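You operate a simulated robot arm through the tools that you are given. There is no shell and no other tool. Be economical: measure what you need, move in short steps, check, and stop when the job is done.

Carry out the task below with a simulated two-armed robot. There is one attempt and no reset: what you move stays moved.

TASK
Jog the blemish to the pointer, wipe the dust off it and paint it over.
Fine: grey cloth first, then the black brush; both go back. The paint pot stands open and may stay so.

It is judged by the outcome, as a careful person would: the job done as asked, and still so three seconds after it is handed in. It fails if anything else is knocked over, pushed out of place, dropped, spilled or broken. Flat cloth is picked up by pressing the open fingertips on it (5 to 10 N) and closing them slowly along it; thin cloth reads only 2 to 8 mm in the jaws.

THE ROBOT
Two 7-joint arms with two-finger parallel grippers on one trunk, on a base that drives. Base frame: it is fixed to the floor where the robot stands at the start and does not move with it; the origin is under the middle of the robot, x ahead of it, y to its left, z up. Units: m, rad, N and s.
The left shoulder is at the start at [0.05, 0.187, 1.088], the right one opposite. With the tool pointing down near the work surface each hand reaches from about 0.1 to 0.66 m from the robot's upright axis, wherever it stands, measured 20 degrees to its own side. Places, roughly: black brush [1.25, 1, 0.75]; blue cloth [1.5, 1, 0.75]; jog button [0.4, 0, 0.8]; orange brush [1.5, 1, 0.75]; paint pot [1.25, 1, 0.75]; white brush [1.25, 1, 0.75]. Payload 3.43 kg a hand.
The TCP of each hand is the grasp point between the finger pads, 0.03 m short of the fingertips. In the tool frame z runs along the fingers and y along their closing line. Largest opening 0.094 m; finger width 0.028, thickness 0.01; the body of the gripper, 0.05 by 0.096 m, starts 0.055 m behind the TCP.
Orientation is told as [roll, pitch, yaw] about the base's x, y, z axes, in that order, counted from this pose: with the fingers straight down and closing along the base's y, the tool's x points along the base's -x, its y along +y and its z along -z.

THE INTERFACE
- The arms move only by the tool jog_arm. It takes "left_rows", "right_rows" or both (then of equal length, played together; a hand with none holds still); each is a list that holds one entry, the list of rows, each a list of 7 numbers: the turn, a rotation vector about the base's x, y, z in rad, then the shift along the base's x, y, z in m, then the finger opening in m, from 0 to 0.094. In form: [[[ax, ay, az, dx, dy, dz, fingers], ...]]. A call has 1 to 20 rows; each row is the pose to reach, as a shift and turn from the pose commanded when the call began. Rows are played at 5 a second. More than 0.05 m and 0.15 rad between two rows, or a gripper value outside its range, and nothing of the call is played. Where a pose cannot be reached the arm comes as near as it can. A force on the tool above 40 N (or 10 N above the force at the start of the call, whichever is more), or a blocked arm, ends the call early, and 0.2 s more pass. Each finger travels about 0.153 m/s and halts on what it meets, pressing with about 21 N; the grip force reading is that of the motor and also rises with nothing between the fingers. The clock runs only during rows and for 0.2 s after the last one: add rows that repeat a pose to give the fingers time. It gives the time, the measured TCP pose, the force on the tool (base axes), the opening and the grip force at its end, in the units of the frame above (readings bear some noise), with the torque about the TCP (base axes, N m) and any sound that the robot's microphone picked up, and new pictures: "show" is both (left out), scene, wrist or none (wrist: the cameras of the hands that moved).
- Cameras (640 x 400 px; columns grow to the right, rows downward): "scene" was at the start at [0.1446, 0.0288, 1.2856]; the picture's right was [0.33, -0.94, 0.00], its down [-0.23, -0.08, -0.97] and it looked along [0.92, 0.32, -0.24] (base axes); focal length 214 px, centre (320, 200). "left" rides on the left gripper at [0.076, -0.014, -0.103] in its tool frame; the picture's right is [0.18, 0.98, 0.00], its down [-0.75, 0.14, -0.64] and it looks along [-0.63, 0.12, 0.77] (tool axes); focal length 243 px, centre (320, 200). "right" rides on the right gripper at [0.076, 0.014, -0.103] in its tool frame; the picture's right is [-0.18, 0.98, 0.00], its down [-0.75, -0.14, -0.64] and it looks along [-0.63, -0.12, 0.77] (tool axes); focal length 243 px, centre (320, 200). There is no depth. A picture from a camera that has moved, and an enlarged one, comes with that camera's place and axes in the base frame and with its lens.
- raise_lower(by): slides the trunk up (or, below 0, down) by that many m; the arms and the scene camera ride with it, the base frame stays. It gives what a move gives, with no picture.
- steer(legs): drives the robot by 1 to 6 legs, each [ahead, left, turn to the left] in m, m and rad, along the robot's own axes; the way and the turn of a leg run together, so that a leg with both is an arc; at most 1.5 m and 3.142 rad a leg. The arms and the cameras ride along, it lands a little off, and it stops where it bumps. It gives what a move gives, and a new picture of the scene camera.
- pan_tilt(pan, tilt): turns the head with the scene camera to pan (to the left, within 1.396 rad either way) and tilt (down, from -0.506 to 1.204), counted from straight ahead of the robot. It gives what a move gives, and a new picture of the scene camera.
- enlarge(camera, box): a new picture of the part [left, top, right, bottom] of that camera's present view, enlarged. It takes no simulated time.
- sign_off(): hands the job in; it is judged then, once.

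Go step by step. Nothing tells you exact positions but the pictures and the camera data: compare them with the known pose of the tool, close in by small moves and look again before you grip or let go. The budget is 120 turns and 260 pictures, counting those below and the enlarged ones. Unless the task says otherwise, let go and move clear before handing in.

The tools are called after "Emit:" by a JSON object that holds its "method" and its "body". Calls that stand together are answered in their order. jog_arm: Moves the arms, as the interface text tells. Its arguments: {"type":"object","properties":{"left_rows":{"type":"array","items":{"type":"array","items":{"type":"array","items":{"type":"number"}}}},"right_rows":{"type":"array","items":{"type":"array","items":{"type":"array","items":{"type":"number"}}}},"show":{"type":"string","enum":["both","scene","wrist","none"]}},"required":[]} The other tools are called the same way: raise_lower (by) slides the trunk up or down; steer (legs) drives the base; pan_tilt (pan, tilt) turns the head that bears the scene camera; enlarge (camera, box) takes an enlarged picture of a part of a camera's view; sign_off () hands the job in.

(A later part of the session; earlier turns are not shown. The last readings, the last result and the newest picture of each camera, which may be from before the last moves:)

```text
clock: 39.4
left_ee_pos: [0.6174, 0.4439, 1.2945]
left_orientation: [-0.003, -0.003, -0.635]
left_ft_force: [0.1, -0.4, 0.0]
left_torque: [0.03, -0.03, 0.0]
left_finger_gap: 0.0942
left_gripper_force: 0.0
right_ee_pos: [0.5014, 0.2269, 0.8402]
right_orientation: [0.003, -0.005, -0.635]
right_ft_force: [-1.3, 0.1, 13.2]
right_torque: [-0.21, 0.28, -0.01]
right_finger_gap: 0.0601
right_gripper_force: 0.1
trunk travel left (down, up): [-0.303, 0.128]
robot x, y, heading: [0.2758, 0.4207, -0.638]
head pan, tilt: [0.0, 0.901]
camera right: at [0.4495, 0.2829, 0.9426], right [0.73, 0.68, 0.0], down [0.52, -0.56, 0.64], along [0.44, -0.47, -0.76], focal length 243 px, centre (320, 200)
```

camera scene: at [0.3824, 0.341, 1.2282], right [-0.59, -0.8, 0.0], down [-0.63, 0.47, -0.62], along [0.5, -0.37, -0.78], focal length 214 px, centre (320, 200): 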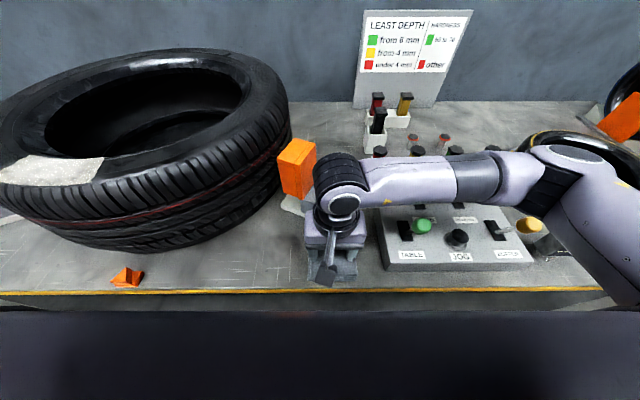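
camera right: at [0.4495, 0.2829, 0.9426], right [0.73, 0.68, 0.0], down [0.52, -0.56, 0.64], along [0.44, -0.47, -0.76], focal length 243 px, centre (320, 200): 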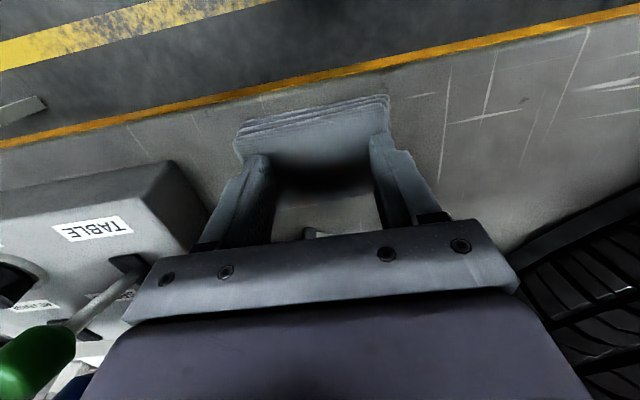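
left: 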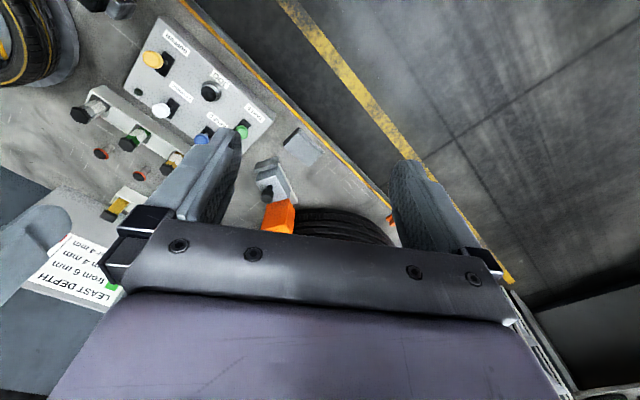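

Fingers are on the middle of the cloth at 13 N; I'll ease off slightly and close slowly.

Emit:
{"method": "jog_arm", "body": {"right_rows": [[[0, 0, 0, 0, 0, 0.001, 0.056], [0, 0, 0, 0, 0, 0.001, 0.05], [0, 0, 0, 0, 0, 0.001, 0.044], [0, 0, 0, 0, 0, 0.001, 0.038], [0, 0, 0, 0, 0, 0.001, 0.032], [0, 0, 0, 0, 0, 0.001, 0.026], [0, 0, 0, 0, 0, 0.001, 0.02], [0, 0, 0, 0, 0, 0.001, 0.014], [0, 0, 0, 0, 0, 0.001, 0.008], [0, 0, 0, 0, 0, 0.001, 0.002], [0, 0, 0, 0, 0, 0.001, 0.0], [0, 0, 0, 0, 0, 0.001, 0.0]]], "show": "wrist"}}

Emit:
{"method": "enlarge", "body": {"camera": "right", "box": [200, 40, 480, 240]}}

```text
clock: 42.0
left_ee_pos: [0.6187, 0.4447, 1.2932]
left_orientation: [-0.001, 0.0, -0.633]
left_ft_force: [-0.1, -0.1, -1.1]
left_torque: [0.0, -0.01, 0.02]
left_finger_gap: 0.0939
left_gripper_force: 0.2
right_ee_pos: [0.5024, 0.2261, 0.8405]
right_orientation: [0.004, -0.003, -0.636]
right_ft_force: [-0.4, 1.5, 6.5]
right_torque: [0.05, 0.07, -0.03]
right_finger_gap: 0.0001
right_gripper_force: 21.5
trunk travel left (down, up): [-0.303, 0.128]
robot x, y, heading: [0.2765, 0.4206, -0.633]
head pan, tilt: [0.0, 0.901]
camera right: at [0.4497, 0.2829, 0.9428], right [0.73, 0.68, 0.0], down [0.52, -0.56, 0.64], along [0.44, -0.47, -0.77], focal length 243 px, centre (320, 200)
```

right: 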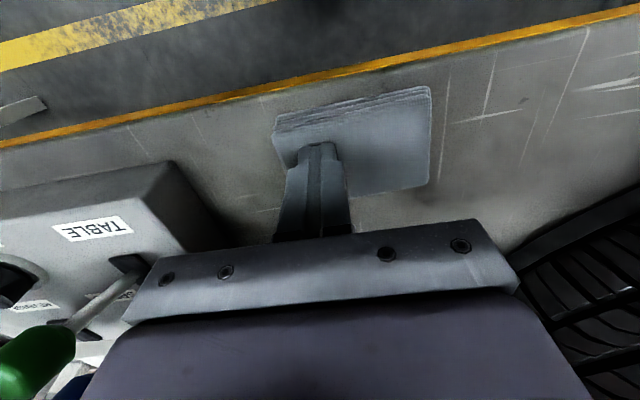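

```text
2.00 times, centred on (340, 140) of right
camera zoom: at [0.4497, 0.2829, 0.9428], right [0.73, 0.68, 0.0], down [0.52, -0.56, 0.64], along [0.44, -0.47, -0.77], focal length 485 px, centre (280, 320)
```

zoom: 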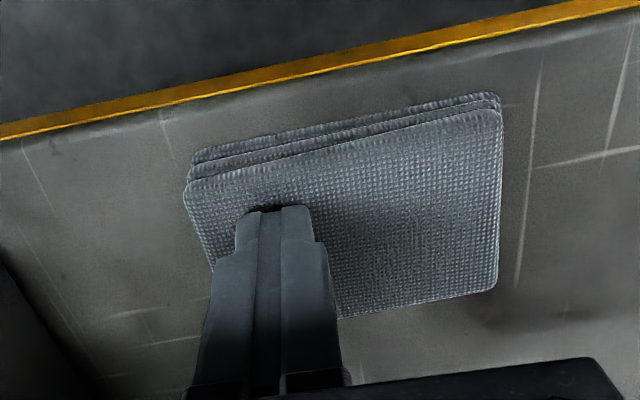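

The cloth turns out to be a stiff folded pad (about 8.6 x 6 cm) that slid ~2 cm instead of bunching, so I'll grip it by its sides. I'll open, lift, and turn the hand 90° so the fingers straddle the short side, centred near (0.512, 0.246).

Emit:
{"method": "jog_arm", "body": {"right_rows": [[[0, 0, 0, 0, 0, 0.03, 0.0], [0, 0, 0, 0, 0, 0.07, 0.04], [0, 0, 0.147, 0.001, 0.002, 0.1, 0.09], [0, 0, 0.294, 0.002, 0.004, 0.11, 0.092], [0, 0, 0.441, 0.003, 0.006, 0.11, 0.092], [0, 0, 0.588, 0.004, 0.008, 0.11, 0.092], [0, 0, 0.735, 0.005, 0.01, 0.11, 0.092], [0, 0, 0.882, 0.006, 0.012, 0.11, 0.092], [0, 0, 1.029, 0.007, 0.014, 0.11, 0.092], [0, 0, 1.176, 0.008, 0.016, 0.11, 0.092], [0, 0, 1.323, 0.009, 0.018, 0.11, 0.092], [0, 0, 1.47, 0.0095, 0.02, 0.11, 0.092], [0, 0, 1.617, 0.0096, 0.02, 0.11, 0.092], [0, 0, 1.617, 0.0096, 0.02, 0.11, 0.092]]]}}

Emit:
{"method": "enlarge", "body": {"camera": "right", "box": [160, 0, 480, 240]}}

```text
clock: 45.0
left_ee_pos: [0.6188, 0.4437, 1.2936]
left_orientation: [-0.003, -0.003, -0.634]
left_ft_force: [0.2, -0.1, -0.1]
left_torque: [-0.01, 0.01, -0.01]
left_finger_gap: 0.0941
left_gripper_force: 0.0
right_ee_pos: [0.5118, 0.2465, 0.9496]
right_orientation: [0.002, -0.001, 0.983]
right_ft_force: [-0.1, 1.0, 0.3]
right_torque: [-0.01, 0.0, -0.02]
right_finger_gap: 0.0918
right_gripper_force: 0.0
trunk travel left (down, up): [-0.303, 0.128]
robot x, y, heading: [0.2757, 0.4264, -0.639]
head pan, tilt: [0.0, 0.901]
camera scene: at [0.3827, 0.3407, 1.2279], right [-0.59, -0.8, 0.0], down [-0.63, 0.47, -0.62], along [0.5, -0.37, -0.78], focal length 214 px, centre (320, 200)
camera right: at [0.4586, 0.1901, 1.0524], right [-0.72, 0.7, 0.0], down [0.54, 0.55, 0.64], along [0.45, 0.46, -0.77], focal length 243 px, centre (320, 200)
```

scene: 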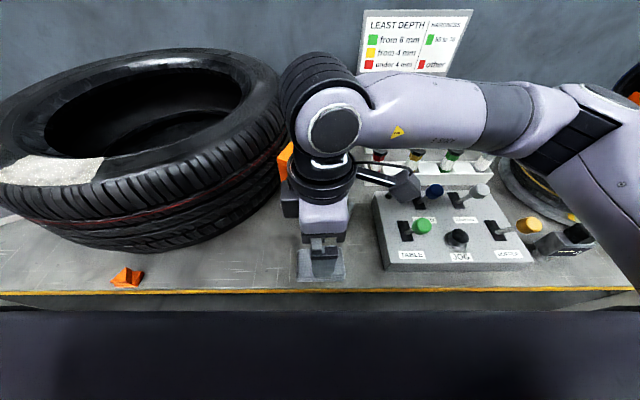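
right: 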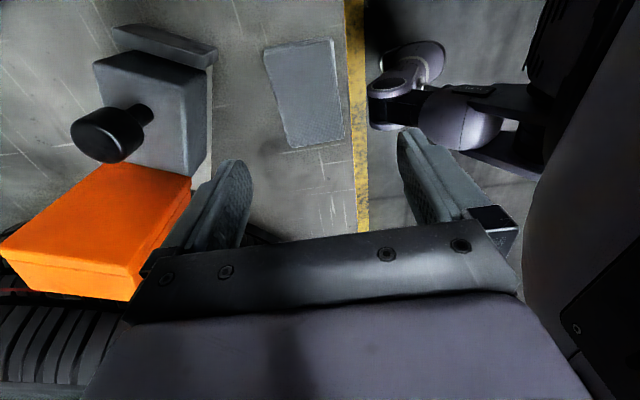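

```text
1.67 times, centred on (320, 120) of right
camera zoom: at [0.4586, 0.1901, 1.0524], right [-0.72, 0.7, 0.0], down [0.54, 0.55, 0.64], along [0.45, 0.46, -0.77], focal length 404 px, centre (320, 333)
```

zoom: 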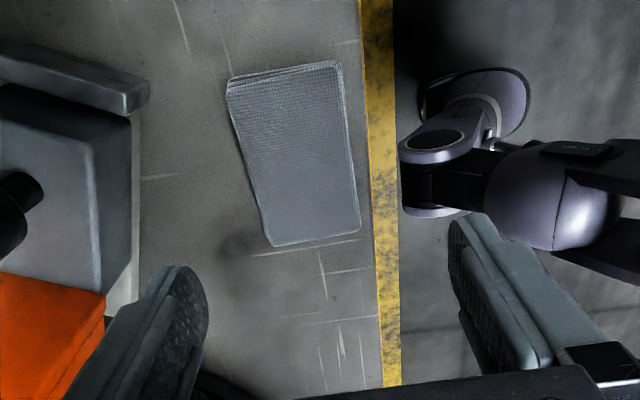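

Corner triangulation puts the pad centre at (0.5195, 0.237), 9 x 6 cm, top z ≈ 0.81. I'll centre and lower the fingers either side of it.

Emit:
{"method": "jog_arm", "body": {"right_rows": [[[0, 0, -0.015, 0.0077, -0.0095, -0.03, 0.094], [0, 0, -0.015, 0.0077, -0.0095, -0.07, 0.094], [0, 0, -0.015, 0.0077, -0.0095, -0.095, 0.094], [0, 0, -0.015, 0.0077, -0.0095, -0.108, 0.094], [0, 0, -0.015, 0.0077, -0.0095, -0.116, 0.094], [0, 0, -0.015, 0.0077, -0.0095, -0.116, 0.094]]]}}

Emit:
{"method": "enlarge", "body": {"camera": "right", "box": [160, 40, 480, 280]}}

Emit:
{"method": "enlarge", "body": {"camera": "scene", "box": [240, 180, 400, 300]}}

```text
clock: 46.4
left_ee_pos: [0.6181, 0.4429, 1.293]
left_orientation: [-0.001, -0.002, -0.634]
left_ft_force: [-0.2, 0.1, -0.3]
left_torque: [0.01, -0.01, 0.03]
left_finger_gap: 0.0941
left_gripper_force: 0.1
right_ee_pos: [0.5192, 0.2367, 0.8335]
right_orientation: [0.001, -0.003, 0.965]
right_ft_force: [0.6, -0.2, 0.4]
right_torque: [-0.01, 0.02, 0.02]
right_finger_gap: 0.0941
right_gripper_force: 0.0
trunk travel left (down, up): [-0.303, 0.128]
robot x, y, heading: [0.2756, 0.4222, -0.634]
head pan, tilt: [0.0, 0.901]
camera scene: at [0.3827, 0.3407, 1.2279], right [-0.59, -0.8, 0.0], down [-0.63, 0.47, -0.62], along [0.5, -0.37, -0.78], focal length 214 px, centre (320, 200)
camera right: at [0.465, 0.1816, 0.9364], right [-0.7, 0.71, 0.0], down [0.55, 0.54, 0.64], along [0.46, 0.45, -0.77], focal length 243 px, centre (320, 200)
```

scene: 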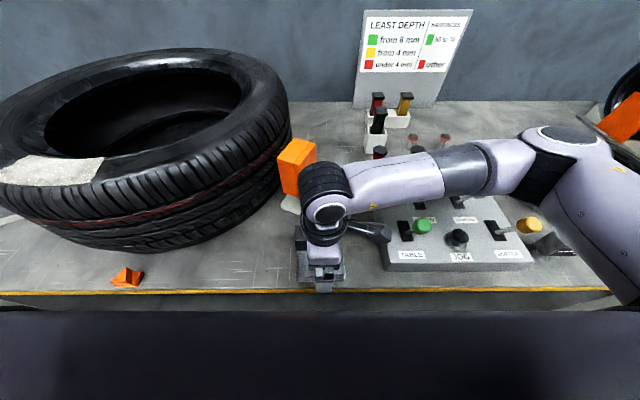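
right: 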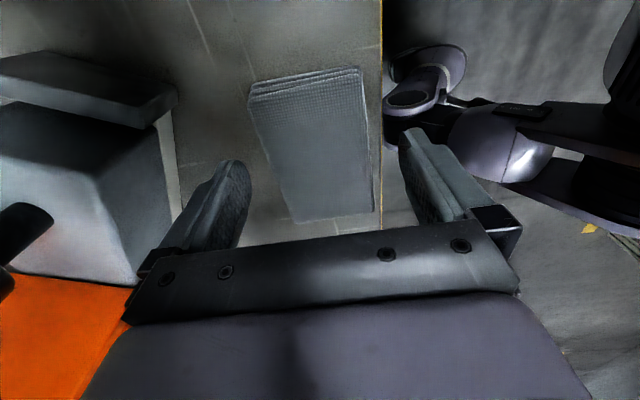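

```text
1.67 times, centred on (320, 160) of right
camera zoom: at [0.465, 0.1816, 0.9364], right [-0.7, 0.71, 0.0], down [0.55, 0.54, 0.64], along [0.46, 0.45, -0.77], focal length 404 px, centre (320, 267)
```

zoom: 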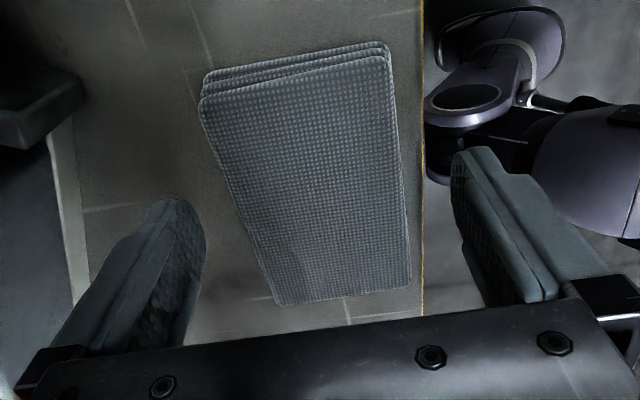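

```text
3.33 times, centred on (320, 240) of scene
camera zoom: at [0.3827, 0.3407, 1.2279], right [-0.59, -0.8, 0.0], down [-0.63, 0.47, -0.62], along [0.5, -0.37, -0.78], focal length 715 px, centre (320, 67)
```

zoom: 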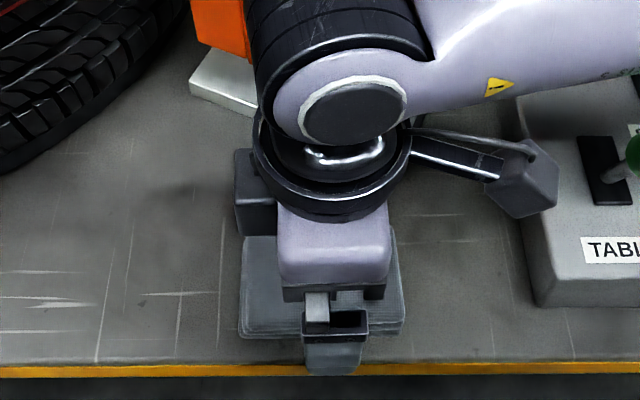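

The fingers straddle the pad. Lowering a little more and closing gently on its sides.

Emit:
{"method": "jog_arm", "body": {"right_rows": [[[0, 0, 0, 0, 0, -0.004, 0.094], [0, 0, 0, 0, 0, -0.009, 0.094], [0, 0, 0, 0, 0, -0.009, 0.085], [0, 0, 0, 0, 0, -0.009, 0.075], [0, 0, 0, 0, 0, -0.009, 0.065], [0, 0, 0, 0, 0, -0.009, 0.055], [0, 0, 0, 0, 0, -0.009, 0.045], [0, 0, 0, 0, 0, -0.009, 0.04], [0, 0, 0, 0, 0, -0.009, 0.04]]], "show": "wrist"}}

```text
clock: 48.4
left_ee_pos: [0.619, 0.4441, 1.2942]
left_orientation: [-0.001, -0.002, -0.634]
left_ft_force: [-0.3, 0.4, 0.1]
left_torque: [0.04, -0.01, -0.01]
left_finger_gap: 0.094
left_gripper_force: 0.0
right_ee_pos: [0.5191, 0.2377, 0.8249]
right_orientation: [0.003, -0.002, 0.963]
right_ft_force: [0.1, 0.6, -0.2]
right_torque: [0.0, -0.01, 0.0]
right_finger_gap: 0.0653
right_gripper_force: 21.1
trunk travel left (down, up): [-0.303, 0.128]
robot x, y, heading: [0.2769, 0.4214, -0.637]
head pan, tilt: [0.0, 0.901]
camera right: at [0.465, 0.1818, 0.9276], right [-0.7, 0.71, 0.0], down [0.55, 0.54, 0.64], along [0.46, 0.45, -0.77], focal length 243 px, centre (320, 200)
```

right: 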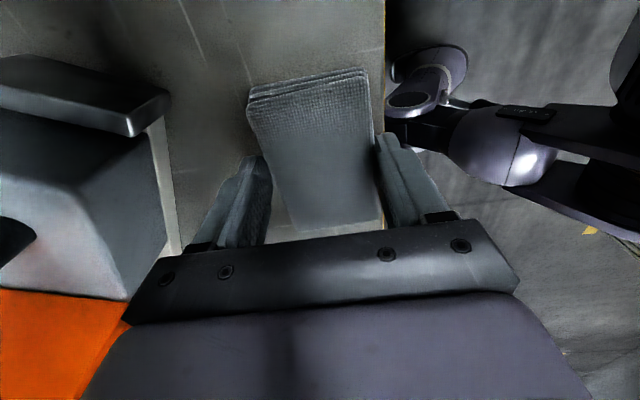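

The pad is gripped firmly (gap 65 mm). Lifting it high, then driving left in front of the pointer.

Emit:
{"method": "jog_arm", "body": {"right_rows": [[[0, 0, 0, 0, 0, 0.02, 0.04], [0, 0, 0, 0, 0, 0.06, 0.04], [0, 0, 0, 0, 0, 0.105, 0.04], [0, 0, 0, 0, 0, 0.15, 0.04], [0, 0, 0, 0, 0, 0.195, 0.04], [0, 0, 0, 0, 0, 0.24, 0.04], [0, 0, 0, 0, 0, 0.285, 0.04], [0, 0, 0, 0, 0, 0.33, 0.04], [0, 0, 0, 0, 0, 0.375, 0.04], [0, 0, 0, 0, 0, 0.375, 0.04]]], "show": "wrist"}}

Emit:
{"method": "steer", "body": {"legs": [[0, 0.35, 0]]}}

Emit:
{"method": "enlarge", "body": {"camera": "scene", "box": [120, 100, 440, 300]}}

```text
clock: 50.6
left_ee_pos: [0.6192, 0.4435, 1.2941]
left_orientation: [-0.001, -0.003, -0.633]
left_ft_force: [-0.5, -0.5, 0.0]
left_torque: [-0.02, 0.01, 0.02]
left_finger_gap: 0.0942
left_gripper_force: 0.0
right_ee_pos: [0.4998, 0.2513, 1.1855]
right_orientation: [0.004, -0.003, 0.963]
right_ft_force: [0.6, -0.3, -1.2]
right_torque: [0.04, -0.01, 0.0]
right_finger_gap: 0.0652
right_gripper_force: 21.0
right hand out of reach, approached as far as the arm can: row 8, 9, 10
trunk travel left (down, up): [-0.303, 0.128]
robot x, y, heading: [0.276, 0.4196, -0.631]
head pan, tilt: [0.0, 0.901]
camera right: at [0.4456, 0.1965, 1.2884], right [-0.7, 0.71, 0.0], down [0.55, 0.54, 0.64], along [0.46, 0.45, -0.76], focal length 243 px, centre (320, 200)
```

right: 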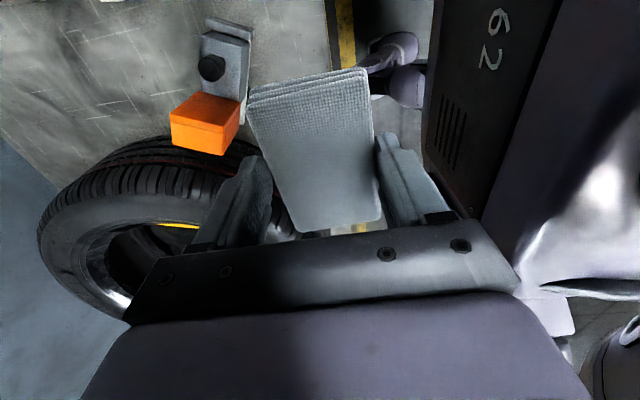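

```text
clock: 54.2
left_ee_pos: [0.8242, 0.7222, 1.2936]
left_orientation: [-0.002, -0.001, -0.637]
left_ft_force: [-0.9, 0.0, 0.1]
left_torque: [0.0, -0.01, 0.0]
left_finger_gap: 0.0938
left_gripper_force: 0.1
right_ee_pos: [0.7064, 0.5299, 1.1859]
right_orientation: [0.001, -0.003, 0.962]
right_ft_force: [0.2, -0.6, -0.5]
right_torque: [0.01, 0.0, 0.0]
right_finger_gap: 0.0651
right_gripper_force: 21.4
trunk travel left (down, up): [-0.303, 0.128]
robot x, y, heading: [0.4816, 0.7001, -0.641]
head pan, tilt: [0.0, 0.901]
camera scene: at [0.5889, 0.6192, 1.2279], right [-0.6, -0.8, 0.0], down [-0.63, 0.47, -0.62], along [0.5, -0.37, -0.78], focal length 214 px, centre (320, 200)
```

scene: 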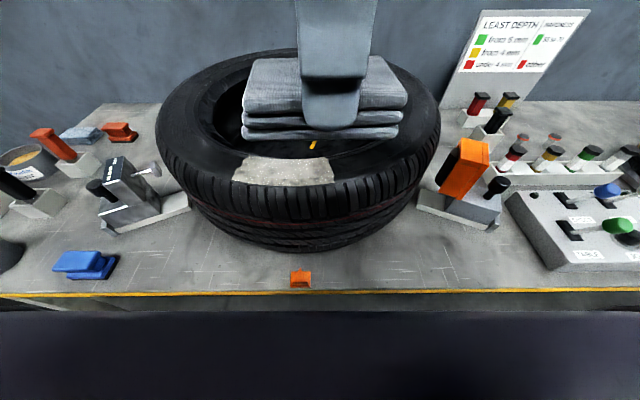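

```text
2.00 times, centred on (280, 200) of scene
camera zoom: at [0.5889, 0.6192, 1.2279], right [-0.6, -0.8, 0.0], down [-0.63, 0.47, -0.62], along [0.5, -0.37, -0.78], focal length 429 px, centre (400, 200)
```

zoom: 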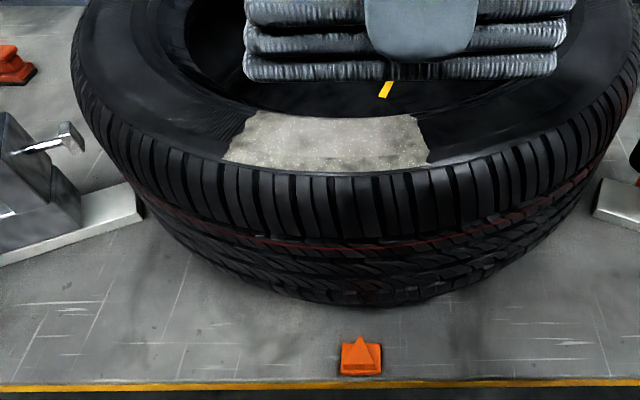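

The patch is now within ~1 cm of the pointer line, good. The pad (3 thick layers, ~4 cm) hangs ready; I'll move it towards the patch in a cautious first step to re-sync the commanded pose.

Emit:
{"method": "jog_arm", "body": {"right_rows": [[[0, 0, 0, 0.01, 0, -0.02, 0.04], [0, 0, 0, 0.02, 0.0, -0.04, 0.04], [0, 0, 0, 0.03, 0.0, -0.07, 0.04], [0, 0, 0, 0.03, 0.0, -0.07, 0.04]]], "show": "scene"}}

```text
clock: 55.2
left_ee_pos: [0.8251, 0.722, 1.2935]
left_orientation: [-0.002, -0.001, -0.637]
left_ft_force: [-0.6, 0.3, 0.1]
left_torque: [0.0, -0.02, -0.02]
left_finger_gap: 0.0939
left_gripper_force: 0.0
right_ee_pos: [0.7359, 0.5312, 1.1154]
right_orientation: [0.002, -0.002, 0.961]
right_ft_force: [-0.5, 0.3, -0.3]
right_torque: [0.02, 0.0, -0.03]
right_finger_gap: 0.0654
right_gripper_force: 20.4
trunk travel left (down, up): [-0.303, 0.128]
robot x, y, heading: [0.4838, 0.7003, -0.639]
head pan, tilt: [0.0, 0.901]
camera scene: at [0.5887, 0.6191, 1.2279], right [-0.6, -0.8, 0.0], down [-0.63, 0.47, -0.62], along [0.5, -0.37, -0.78], focal length 214 px, centre (320, 200)
```

scene: 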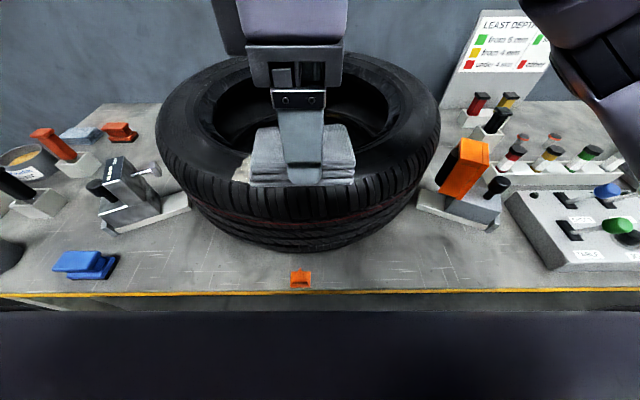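

Commands are in sync. Moving over the patch and descending slowly to light contact.

Emit:
{"method": "jog_arm", "body": {"right_rows": [[[0, 0, 0, 0.028, -0.002, 0, 0.04], [0, 0, 0, 0.057, -0.004, -0.008, 0.04], [0, 0, 0, 0.057, -0.004, -0.016, 0.04], [0, 0, 0, 0.057, -0.004, -0.022, 0.04], [0, 0, 0, 0.057, -0.004, -0.028, 0.04], [0, 0, 0, 0.057, -0.004, -0.032, 0.04]]]}}

```text
clock: 56.6
left_ee_pos: [0.8234, 0.7213, 1.2944]
left_orientation: [-0.001, -0.003, -0.636]
left_ft_force: [-0.5, 0.5, 0.1]
left_torque: [-0.02, 0.01, 0.02]
left_finger_gap: 0.094
left_gripper_force: 0.1
right_ee_pos: [0.7642, 0.543, 1.0854]
right_orientation: [0.003, -0.005, 0.958]
right_ft_force: [0.5, 0.2, -1.1]
right_torque: [-0.03, 0.01, 0.0]
right_finger_gap: 0.0655
right_gripper_force: 21.2
right hand out of reach, approached as far as the arm can: row 1, 2, 3, 4, 5, 6
trunk travel left (down, up): [-0.303, 0.128]
robot x, y, heading: [0.486, 0.7017, -0.639]
head pan, tilt: [0.0, 0.901]
camera scene: at [0.5888, 0.6191, 1.2279], right [-0.6, -0.8, 0.0], down [-0.63, 0.47, -0.62], along [0.5, -0.37, -0.78], focal length 214 px, centre (320, 200)
camera right: at [0.7091, 0.4887, 1.1869], right [-0.7, 0.72, 0.0], down [0.55, 0.53, 0.65], along [0.46, 0.45, -0.76], focal length 243 px, centre (320, 200)
```

scene: 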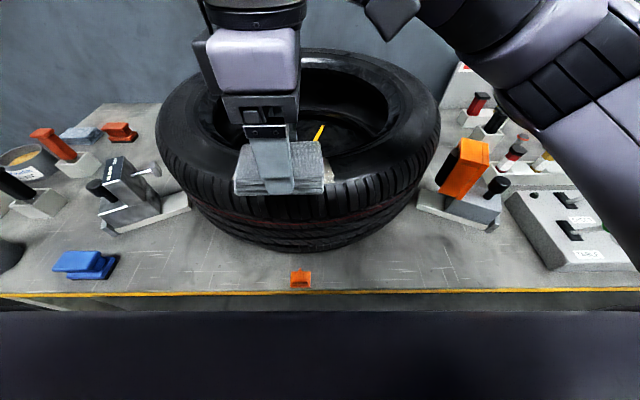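
right: 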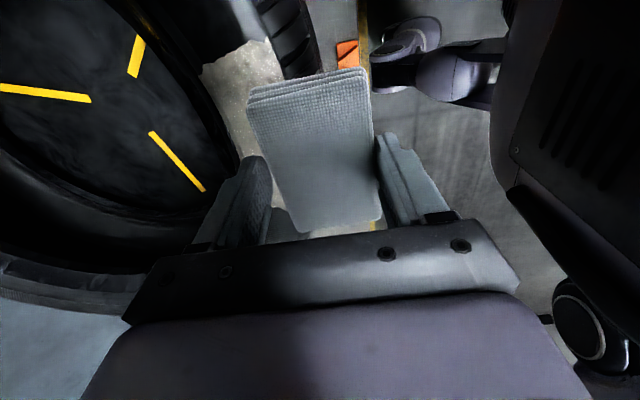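

The arm is at its reach limit at this height, so I'll raise the trunk and shift the base a little left.

Emit:
{"method": "raise_lower", "body": {"by": 0.12}}

Emit:
{"method": "steer", "body": {"legs": [[0, 0.12, 0]]}}

```text
clock: 58.1
left_ee_pos: [0.8245, 0.7223, 1.4124]
left_orientation: [-0.004, -0.002, -0.638]
left_ft_force: [-0.3, 0.4, 0.4]
left_torque: [-0.07, -0.03, -0.01]
left_finger_gap: 0.0936
left_gripper_force: 0.0
right_ee_pos: [0.7636, 0.5426, 1.2033]
right_orientation: [0.002, -0.005, 0.959]
right_ft_force: [0.3, 0.2, 0.2]
right_torque: [-0.01, -0.01, 0.0]
right_finger_gap: 0.0653
right_gripper_force: 21.4
trunk travel left (down, up): [-0.423, 0.008]
robot x, y, heading: [0.4868, 0.7042, -0.645]
head pan, tilt: [0.0, 0.901]
```

```text
clock: 59.8
left_ee_pos: [0.8956, 0.8166, 1.4129]
left_orientation: [-0.002, -0.002, -0.637]
left_ft_force: [0.0, -0.3, 1.1]
left_torque: [-0.03, 0.01, 0.01]
left_finger_gap: 0.0938
left_gripper_force: 0.0
right_ee_pos: [0.8351, 0.6389, 1.205]
right_orientation: [0.0, -0.004, 0.959]
right_ft_force: [-0.2, -0.8, -1.0]
right_torque: [0.0, 0.0, 0.02]
right_finger_gap: 0.0652
right_gripper_force: 20.7
trunk travel left (down, up): [-0.423, 0.008]
robot x, y, heading: [0.5564, 0.7943, -0.641]
head pan, tilt: [0.0, 0.901]
camera scene: at [0.6595, 0.7143, 1.3479], right [-0.6, -0.8, 0.0], down [-0.63, 0.47, -0.62], along [0.5, -0.37, -0.78], focal length 214 px, centre (320, 200)
```

scene: 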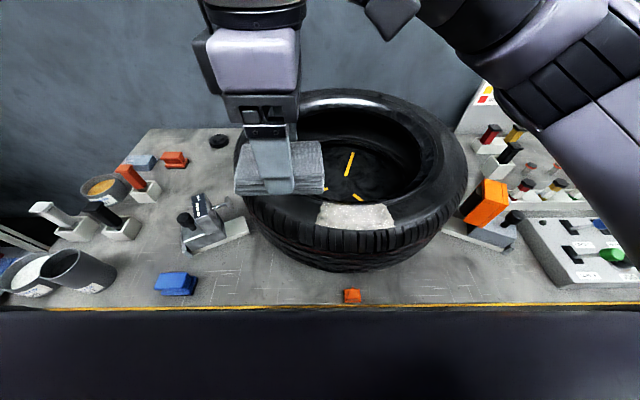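

Now there's room: moving above the patch at (0.797, 0.526) and lowering gradually.

Emit:
{"method": "jog_arm", "body": {"right_rows": [[[0, 0, 0, -0.013, -0.038, 0, 0.04], [0, 0, 0, -0.026, -0.075, -0.02, 0.04], [0, 0, 0, -0.038, -0.113, -0.05, 0.04], [0, 0, 0, -0.038, -0.113, -0.09, 0.04], [0, 0, 0, -0.038, -0.113, -0.11, 0.04], [0, 0, 0, -0.038, -0.113, -0.118, 0.04], [0, 0, 0, -0.038, -0.113, -0.124, 0.04], [0, 0, 0, -0.038, -0.113, -0.128, 0.04]]]}}

```text
clock: 61.6
left_ee_pos: [0.8946, 0.8176, 1.4124]
left_orientation: [0.0, -0.003, -0.639]
left_ft_force: [0.5, -0.1, 0.4]
left_torque: [0.0, 0.01, 0.03]
left_finger_gap: 0.0941
left_gripper_force: 0.1
right_ee_pos: [0.7697, 0.5679, 1.1078]
right_orientation: [0.002, -0.004, 0.959]
right_ft_force: [-0.1, -0.1, -0.3]
right_torque: [0.0, 0.02, 0.01]
right_finger_gap: 0.0654
right_gripper_force: 21.3
right hand out of reach, approached as far as the arm can: row 1, 2, 3, 4, 5, 6, 7, 8
trunk travel left (down, up): [-0.423, 0.008]
robot x, y, heading: [0.5528, 0.7956, -0.64]
head pan, tilt: [0.0, 0.901]
camera scene: at [0.6596, 0.7141, 1.3479], right [-0.6, -0.8, 0.0], down [-0.63, 0.47, -0.62], along [0.5, -0.37, -0.78], focal length 214 px, centre (320, 200)
camera right: at [0.7144, 0.5126, 1.2109], right [-0.7, 0.72, 0.0], down [0.55, 0.53, 0.65], along [0.46, 0.45, -0.76], focal length 243 px, centre (320, 200)
```

scene: 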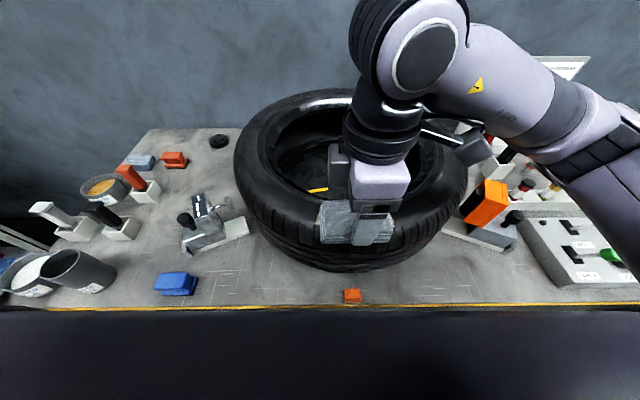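
right: 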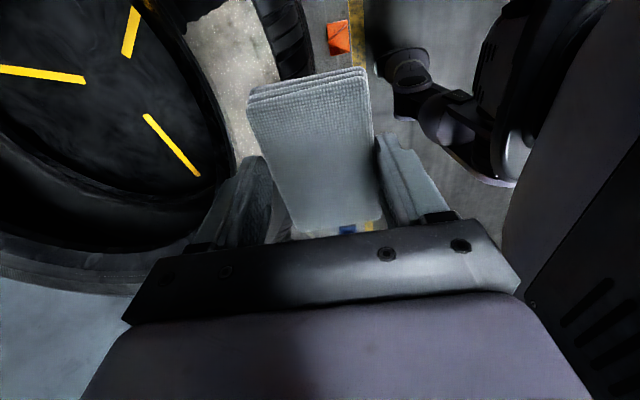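

The right arm seems limited by this 90° wrist yaw; I'll lift and turn the hand back to its natural yaw (pad long side radial), which still wipes fine with sideways strokes.

Emit:
{"method": "jog_arm", "body": {"right_rows": [[[0, 0, 0, 0, 0, 0.02, 0.04], [0, 0, -0.146, 0, 0, 0.02, 0.04], [0, 0, -0.292, 0, 0, 0.02, 0.04], [0, 0, -0.438, 0, 0, 0.02, 0.04], [0, 0, -0.584, 0, 0, 0.02, 0.04], [0, 0, -0.73, 0, 0, 0.02, 0.04], [0, 0, -0.876, 0, 0, 0.02, 0.04], [0, 0, -1.022, 0, 0, 0.02, 0.04], [0, 0, -1.168, 0, 0, 0.02, 0.04], [0, 0, -1.314, 0, 0, 0.02, 0.04], [0, 0, -1.46, 0, 0, 0.02, 0.04], [0, 0, -1.6, 0, 0, 0.02, 0.04], [0, 0, -1.6, 0.01, -0.015, 0.02, 0.04], [0, 0, -1.6, 0.024, -0.033, 0.02, 0.04], [0, 0, -1.6, 0.027, -0.042, 0.005, 0.04], [0, 0, -1.6, 0.027, -0.042, -0.005, 0.04], [0, 0, -1.6, 0.027, -0.042, -0.005, 0.04]]]}}

```text
clock: 65.2
left_ee_pos: [0.8946, 0.8164, 1.4121]
left_orientation: [-0.002, -0.002, -0.638]
left_ft_force: [-0.1, -0.6, 0.5]
left_torque: [0.01, -0.03, 0.03]
left_finger_gap: 0.0938
left_gripper_force: 0.0
right_ee_pos: [0.7977, 0.5257, 1.1034]
right_orientation: [0.003, -0.005, -0.642]
right_ft_force: [-1.1, 0.4, -1.2]
right_torque: [-0.01, 0.0, 0.01]
right_finger_gap: 0.0653
right_gripper_force: 21.0
trunk travel left (down, up): [-0.423, 0.008]
robot x, y, heading: [0.5545, 0.7921, -0.64]
head pan, tilt: [0.0, 0.901]
camera scene: at [0.6593, 0.714, 1.3479], right [-0.6, -0.8, 0.0], down [-0.63, 0.47, -0.62], along [0.5, -0.37, -0.78], focal length 214 px, centre (320, 200)
camera right: at [0.7446, 0.5826, 1.2061], right [0.74, 0.68, 0.0], down [0.52, -0.56, 0.65], along [0.44, -0.47, -0.76], focal length 243 px, centre (320, 200)
```

scene: 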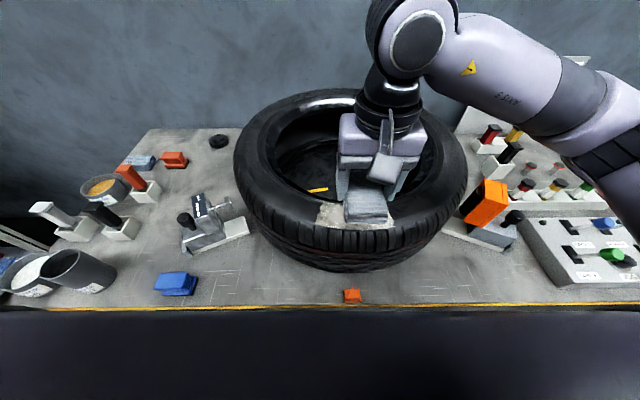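
right: 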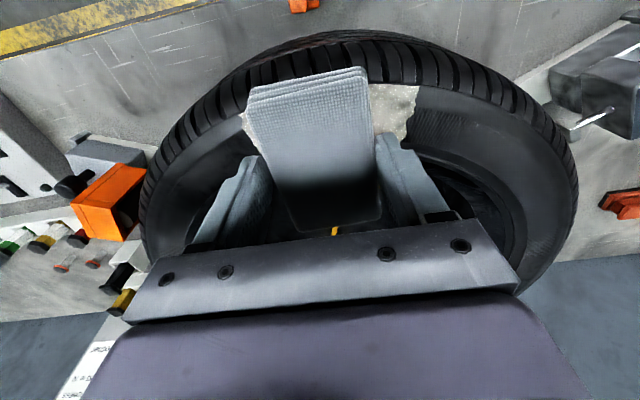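

Reached. The pad is just above the patch; lowering by small steps to contact.

Emit:
{"method": "jog_arm", "body": {"right_rows": [[[0, 0, 0, 0, 0, -0.008, 0.04], [0, 0, 0, 0, 0, -0.014, 0.04], [0, 0, 0, 0, 0, -0.02, 0.04], [0, 0, 0, 0, 0, -0.024, 0.04], [0, 0, 0, 0, 0, -0.027, 0.04]]], "show": "scene"}}

```text
clock: 66.4
left_ee_pos: [0.8942, 0.8162, 1.4141]
left_orientation: [-0.003, -0.002, -0.638]
left_ft_force: [-0.3, -0.4, 0.6]
left_torque: [-0.01, 0.0, 0.02]
left_finger_gap: 0.0939
left_gripper_force: 0.0
right_ee_pos: [0.7959, 0.526, 1.0764]
right_orientation: [0.001, -0.004, -0.641]
right_ft_force: [0.3, 0.5, -1.0]
right_torque: [-0.02, 0.02, 0.02]
right_finger_gap: 0.0651
right_gripper_force: 20.9
trunk travel left (down, up): [-0.423, 0.008]
robot x, y, heading: [0.5539, 0.7986, -0.64]
head pan, tilt: [0.0, 0.901]
camera scene: at [0.6593, 0.714, 1.3479], right [-0.6, -0.8, 0.0], down [-0.63, 0.47, -0.62], along [0.5, -0.37, -0.78], focal length 214 px, centre (320, 200)
```

scene: 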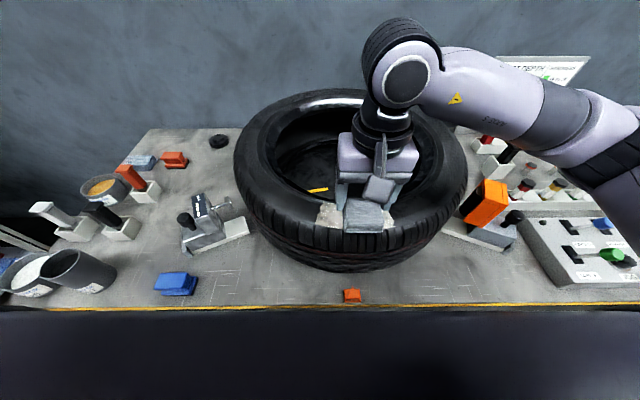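

No contact yet; continuing down in smaller steps.

Emit:
{"method": "jog_arm", "body": {"right_rows": [[[0, 0, 0, 0, 0, -0.004, 0.04], [0, 0, 0, 0, 0, -0.008, 0.04], [0, 0, 0, 0, 0, -0.011, 0.04], [0, 0, 0, 0, 0, -0.013, 0.04]]], "show": "none"}}

```text
clock: 67.4
left_ee_pos: [0.895, 0.8173, 1.4137]
left_orientation: [-0.001, -0.001, -0.636]
left_ft_force: [0.5, -0.3, 0.4]
left_torque: [-0.02, -0.01, 0.0]
left_finger_gap: 0.0942
left_gripper_force: 0.0
right_ee_pos: [0.7962, 0.5253, 1.0636]
right_orientation: [0.002, -0.006, -0.642]
right_ft_force: [-0.1, -0.2, -1.1]
right_torque: [-0.03, 0.03, 0.01]
right_finger_gap: 0.0651
right_gripper_force: 21.3
trunk travel left (down, up): [-0.423, 0.008]
robot x, y, heading: [0.5507, 0.7932, -0.64]
head pan, tilt: [0.0, 0.901]
```

Emit:
{"method": "jog_arm", "body": {"right_rows": [[[0, 0, 0, 0, 0, -0.003, 0.04], [0, 0, 0, 0, 0, -0.006, 0.04], [0, 0, 0, 0, 0, -0.009, 0.04], [0, 0, 0, 0, 0, -0.011, 0.04]]], "show": "wrist"}}

Emit:
{"method": "enlarge", "body": {"camera": "scene", "box": [280, 140, 440, 260]}}

```text
clock: 68.4
left_ee_pos: [0.8956, 0.8164, 1.4134]
left_orientation: [-0.002, -0.002, -0.639]
left_ft_force: [0.0, 0.7, -0.6]
left_torque: [0.01, -0.01, 0.01]
left_finger_gap: 0.094
left_gripper_force: 0.0
right_ee_pos: [0.7971, 0.5258, 1.053]
right_orientation: [0.002, -0.002, -0.641]
right_ft_force: [-0.1, -0.1, -0.5]
right_torque: [0.0, -0.02, -0.01]
right_finger_gap: 0.0652
right_gripper_force: 20.6
trunk travel left (down, up): [-0.423, 0.008]
robot x, y, heading: [0.556, 0.7966, -0.636]
head pan, tilt: [0.0, 0.901]
camera right: at [0.7444, 0.5826, 1.1556], right [0.74, 0.68, 0.0], down [0.52, -0.56, 0.65], along [0.44, -0.47, -0.76], focal length 243 px, centre (320, 200)
```

right: 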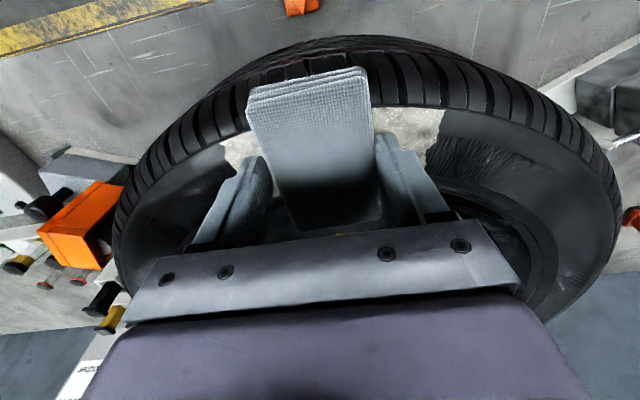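

```text
3.33 times, centred on (360, 200) of scene
camera zoom: at [0.6593, 0.714, 1.3479], right [-0.6, -0.8, 0.0], down [-0.63, 0.47, -0.62], along [0.5, -0.37, -0.78], focal length 715 px, centre (187, 200)
```

zoom: 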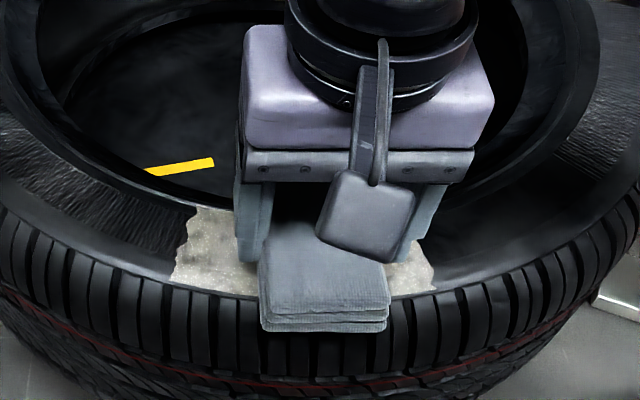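

Still above; the top surface is lower than estimated, so the patch is also ~1.5 cm farther. Shifting ahead and continuing down.

Emit:
{"method": "jog_arm", "body": {"right_rows": [[[0, 0, 0, 0.006, -0.005, -0.003, 0.04], [0, 0, 0, 0.012, -0.009, -0.006, 0.04], [0, 0, 0, 0.012, -0.009, -0.009, 0.04], [0, 0, 0, 0.012, -0.009, -0.012, 0.04], [0, 0, 0, 0.012, -0.009, -0.014, 0.04]]], "show": "none"}}

```text
clock: 69.6
left_ee_pos: [0.8924, 0.8182, 1.4141]
left_orientation: [-0.003, -0.005, -0.637]
left_ft_force: [0.8, -0.4, 0.6]
left_torque: [-0.04, 0.02, -0.02]
left_finger_gap: 0.0942
left_gripper_force: 0.1
right_ee_pos: [0.8089, 0.516, 1.0424]
right_orientation: [0.003, -0.009, -0.645]
right_ft_force: [-2.3, -2.8, 31.2]
right_torque: [-0.2, 0.13, -0.02]
right_finger_gap: 0.0657
right_gripper_force: 21.1
trunk travel left (down, up): [-0.423, 0.008]
robot x, y, heading: [0.5545, 0.7998, -0.639]
head pan, tilt: [0.0, 0.901]
```

Contact at ~31 N; I'll back off 2 mm and wipe side to side over the patch, with small radial offsets.

Emit:
{"method": "jog_arm", "body": {"right_rows": [[[0, 0, 0, 0, 0, 0.002, 0.04], [0, 0, 0, 0.0149, 0.0201, 0.002, 0.04], [0, 0, 0, 0.0297, 0.0402, 0.002, 0.04], [0, 0, 0, 0.0149, 0.0201, 0.002, 0.04], [0, 0, 0, 0, 0, 0.002, 0.04], [0, 0, 0, -0.0149, -0.0201, 0.002, 0.04], [0, 0, 0, -0.0297, -0.0402, 0.002, 0.04], [0, 0, 0, -0.0201, -0.0474, 0.002, 0.04], [0, 0, 0, -0.0053, -0.0273, 0.002, 0.04], [0, 0, 0, 0.0096, -0.0072, 0.002, 0.04], [0, 0, 0, 0.0245, 0.0129, 0.002, 0.04], [0, 0, 0, 0.0393, 0.033, 0.002, 0.04], [0, 0, 0, 0.0297, 0.0402, 0.002, 0.04], [0, 0, 0, 0.0201, 0.0474, 0.002, 0.04], [0, 0, 0, 0.0053, 0.0273, 0.002, 0.04], [0, 0, 0, -0.0096, 0.0072, 0.002, 0.04], [0, 0, 0, -0.0245, -0.0129, 0.002, 0.04], [0, 0, 0, -0.0393, -0.033, 0.002, 0.04]]], "show": "scene"}}

Emit:
{"method": "enlarge", "body": {"camera": "scene", "box": [280, 140, 440, 260]}}

```text
clock: 73.4
left_ee_pos: [0.8936, 0.8167, 1.4145]
left_orientation: [-0.003, 0.0, -0.638]
left_ft_force: [-0.1, 0.2, 1.1]
left_torque: [-0.01, 0.01, 0.0]
left_finger_gap: 0.0941
left_gripper_force: 0.0
right_ee_pos: [0.7705, 0.4827, 1.0415]
right_orientation: [0.002, -0.004, -0.643]
right_ft_force: [0.2, -0.1, -0.6]
right_torque: [-0.01, -0.03, 0.02]
right_finger_gap: 0.0653
right_gripper_force: 20.8
trunk travel left (down, up): [-0.423, 0.008]
robot x, y, heading: [0.5568, 0.7969, -0.639]
head pan, tilt: [0.0, 0.901]
camera scene: at [0.6589, 0.7137, 1.3479], right [-0.6, -0.8, 0.0], down [-0.63, 0.47, -0.62], along [0.5, -0.37, -0.78], focal length 214 px, centre (320, 200)
```

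scene: 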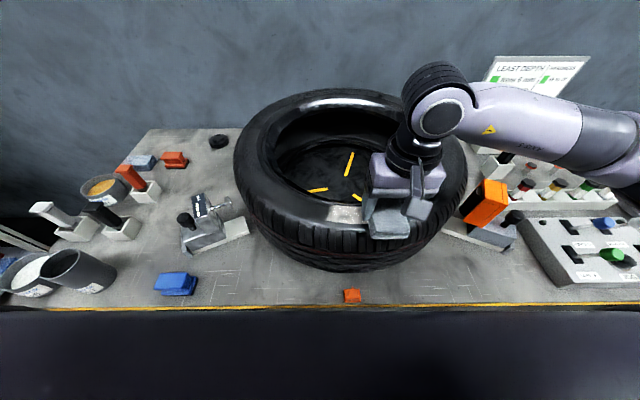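

```text
3.33 times, centred on (360, 200) of scene
camera zoom: at [0.6589, 0.7137, 1.3479], right [-0.6, -0.8, 0.0], down [-0.63, 0.47, -0.62], along [0.5, -0.37, -0.78], focal length 715 px, centre (187, 200)
```

zoom: 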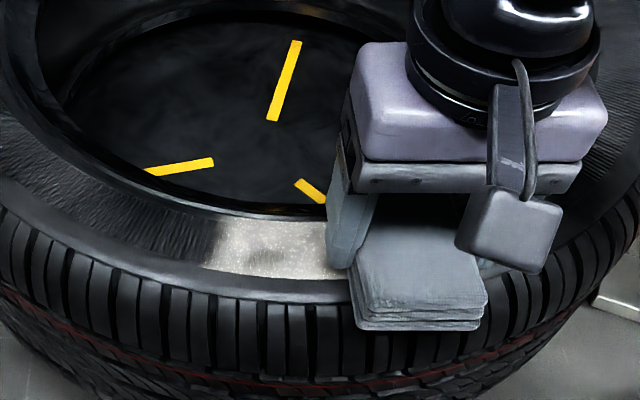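

The table mark hasn't moved (no rotation) and the dust is visibly reduced. I'll lift aside to view the remaining dust.

Emit:
{"method": "jog_arm", "body": {"right_rows": [[[0, 0, 0, 0, 0, 0.03, 0.04], [0, 0, 0, -0.025, -0.035, 0.05, 0.04], [0, 0, 0, -0.045, -0.065, 0.07, 0.04], [0, 0, 0, -0.045, -0.065, 0.07, 0.04]]], "show": "none"}}

Emit:
{"method": "enlarge", "body": {"camera": "scene", "box": [280, 160, 440, 260]}}

```text
clock: 74.4
left_ee_pos: [0.894, 0.8155, 1.4134]
left_orientation: [-0.003, -0.001, -0.637]
left_ft_force: [-0.2, -0.4, 0.9]
left_torque: [-0.01, -0.02, 0.01]
left_finger_gap: 0.0937
left_gripper_force: 0.0
right_ee_pos: [0.7241, 0.4178, 1.1113]
right_orientation: [0.003, -0.004, -0.641]
right_ft_force: [0.8, -0.1, -0.3]
right_torque: [-0.01, 0.01, 0.03]
right_finger_gap: 0.065
right_gripper_force: 21.0
trunk travel left (down, up): [-0.423, 0.008]
robot x, y, heading: [0.5534, 0.7972, -0.637]
head pan, tilt: [0.0, 0.901]
```

```text
4.00 times, centred on (360, 210) of scene
camera zoom: at [0.6595, 0.7141, 1.3479], right [-0.6, -0.8, 0.0], down [-0.63, 0.47, -0.62], along [0.5, -0.37, -0.78], focal length 858 px, centre (160, 160)
```

zoom: 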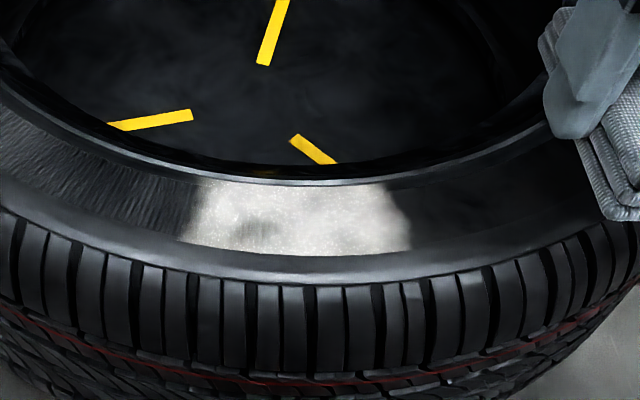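

Part of the dust is off; the surface crest is at z ≈ 1.0 with the patch centred where I wiped. I'll make a second pass with firmer pressure.

Emit:
{"method": "jog_arm", "body": {"right_rows": [[[0, 0, 0, 0.025, 0.025, 0, 0.04], [0, 0, 0, 0.0547, 0.057, -0.02, 0.04], [0, 0, 0, 0.0547, 0.057, -0.06, 0.04], [0, 0, 0, 0.0547, 0.057, -0.07, 0.04], [0, 0, 0, 0.0547, 0.057, -0.072, 0.04], [0, 0, 0, 0.0666, 0.0731, -0.072, 0.04], [0, 0, 0, 0.0785, 0.0892, -0.072, 0.04], [0, 0, 0, 0.0904, 0.1052, -0.072, 0.04], [0, 0, 0, 0.1023, 0.1213, -0.072, 0.04], [0, 0, 0, 0.1142, 0.1374, -0.072, 0.04], [0, 0, 0, 0.1023, 0.1213, -0.072, 0.04], [0, 0, 0, 0.0904, 0.1052, -0.072, 0.04], [0, 0, 0, 0.0785, 0.0892, -0.072, 0.04], [0, 0, 0, 0.0666, 0.0731, -0.072, 0.04], [0, 0, 0, 0.0547, 0.057, -0.072, 0.04]]], "show": "none"}}

Emit:
{"method": "enlarge", "body": {"camera": "scene", "box": [280, 160, 440, 260]}}

```text
clock: 77.6
left_ee_pos: [0.8967, 0.818, 1.4122]
left_orientation: [-0.003, -0.003, -0.637]
left_ft_force: [0.1, -0.3, 0.1]
left_torque: [0.01, 0.02, 0.01]
left_finger_gap: 0.0939
left_gripper_force: 0.0
right_ee_pos: [0.7793, 0.4771, 1.0404]
right_orientation: [0.002, -0.006, -0.643]
right_ft_force: [6.5, 8.1, 16.0]
right_torque: [0.47, -0.53, 0.0]
right_finger_gap: 0.0651
right_gripper_force: 20.9
trunk travel left (down, up): [-0.423, 0.008]
robot x, y, heading: [0.553, 0.797, -0.642]
head pan, tilt: [0.0, 0.901]
```

```text
4.00 times, centred on (360, 210) of scene
camera zoom: at [0.6594, 0.7158, 1.3481], right [-0.6, -0.8, 0.0], down [-0.63, 0.47, -0.62], along [0.5, -0.37, -0.78], focal length 858 px, centre (160, 160)
```

zoom: 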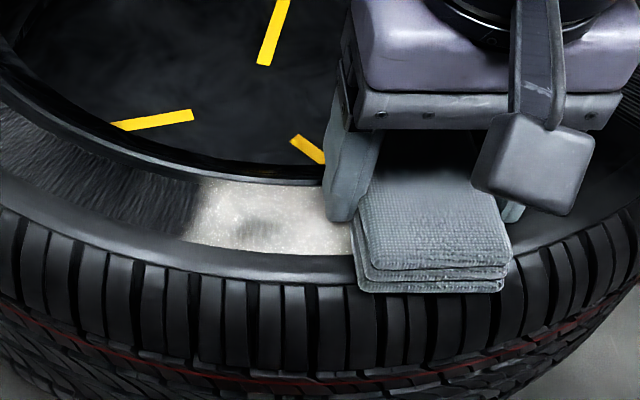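

Vertical force 16 N with normal friction drag. More strokes are needed; continuing along and across the patch.

Emit:
{"method": "jog_arm", "body": {"right_rows": [[[0, 0, 0, 0.0149, 0.0201, 0, 0.04], [0, 0, 0, 0.0297, 0.0402, 0, 0.04], [0, 0, 0, 0.0446, 0.0603, 0, 0.04], [0, 0, 0, 0.0595, 0.0804, 0, 0.04], [0, 0, 0, 0.0675, 0.0744, 0, 0.04], [0, 0, 0, 0.0526, 0.0543, 0, 0.04], [0, 0, 0, 0.0377, 0.0342, 0, 0.04], [0, 0, 0, 0.0229, 0.0141, 0, 0.04], [0, 0, 0, 0.008, -0.006, 0, 0.04], [0, 0, 0, 0.016, -0.012, 0, 0.04], [0, 0, 0, 0.0309, 0.0081, 0, 0.04], [0, 0, 0, 0.0457, 0.0282, 0, 0.04], [0, 0, 0, 0.0606, 0.0483, 0, 0.04], [0, 0, 0, 0.0755, 0.0684, 0, 0.04], [0, 0, 0, 0.0595, 0.0804, 0, 0.04], [0, 0, 0, 0.0446, 0.0603, 0, 0.04], [0, 0, 0, 0.0297, 0.0402, 0, 0.04], [0, 0, 0, 0.0149, 0.0201, 0, 0.04], [0, 0, 0, 0, 0, 0, 0.04], [0, 0, 0, -0.02, -0.027, 0.03, 0.04]]], "show": "none"}}

Emit:
{"method": "enlarge", "body": {"camera": "scene", "box": [280, 160, 440, 260]}}

```text
clock: 81.8
left_ee_pos: [0.8939, 0.8156, 1.4137]
left_orientation: [-0.001, -0.004, -0.636]
left_ft_force: [0.0, -0.1, -0.1]
left_torque: [0.03, -0.01, 0.01]
left_finger_gap: 0.0941
left_gripper_force: 0.0
right_ee_pos: [0.7586, 0.4484, 1.0688]
right_orientation: [0.002, -0.004, -0.644]
right_ft_force: [0.2, -0.2, -0.3]
right_torque: [-0.05, -0.01, 0.01]
right_finger_gap: 0.0648
right_gripper_force: 21.3
trunk travel left (down, up): [-0.423, 0.008]
robot x, y, heading: [0.552, 0.7932, -0.636]
head pan, tilt: [0.0, 0.901]
```

```text
4.00 times, centred on (360, 210) of scene
camera zoom: at [0.6586, 0.7139, 1.3479], right [-0.6, -0.8, 0.0], down [-0.63, 0.47, -0.62], along [0.5, -0.37, -0.78], focal length 858 px, centre (160, 160)
```

zoom: 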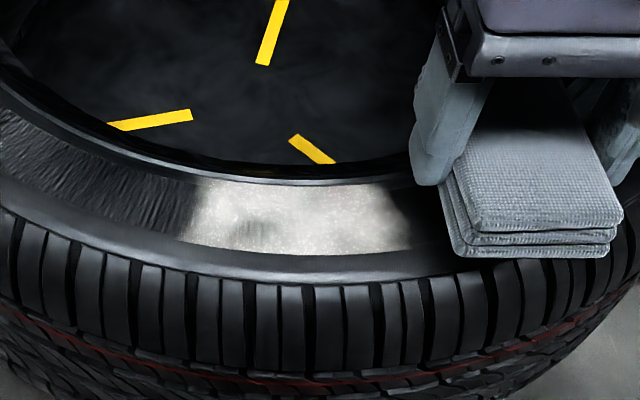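

No further change between passes: the crisp dust layer seems gone, leaving a pale scuff (the blemish). I'll verify with the wrist camera up close.

Emit:
{"method": "jog_arm", "body": {"right_rows": [[[0, 0, 0, -0.02, -0.027, 0.04, 0.04], [0, 0, 0, -0.02, -0.027, 0.08, 0.04], [0, 0, 0, -0.02, -0.027, 0.08, 0.04]]], "show": "wrist"}}

Emit:
{"method": "enlarge", "body": {"camera": "right", "box": [340, 40, 500, 160]}}

```text
refused: row 1 steps farther than a row can; nothing moved
```

```text
3.33 times, centred on (420, 100) of right
camera zoom: at [0.7052, 0.5049, 1.1714], right [0.74, 0.68, 0.0], down [0.52, -0.56, 0.65], along [0.44, -0.47, -0.76], focal length 809 px, centre (-13, 533)
```

zoom: 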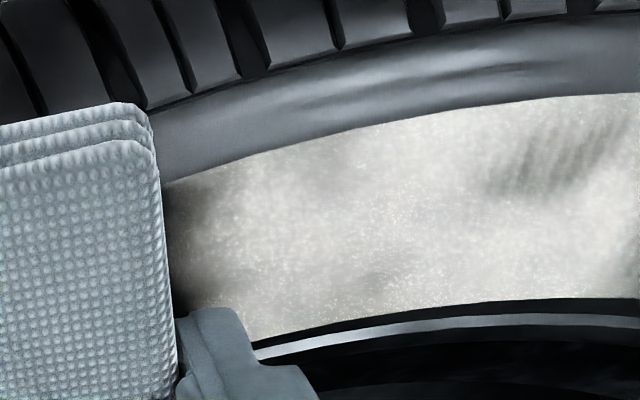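

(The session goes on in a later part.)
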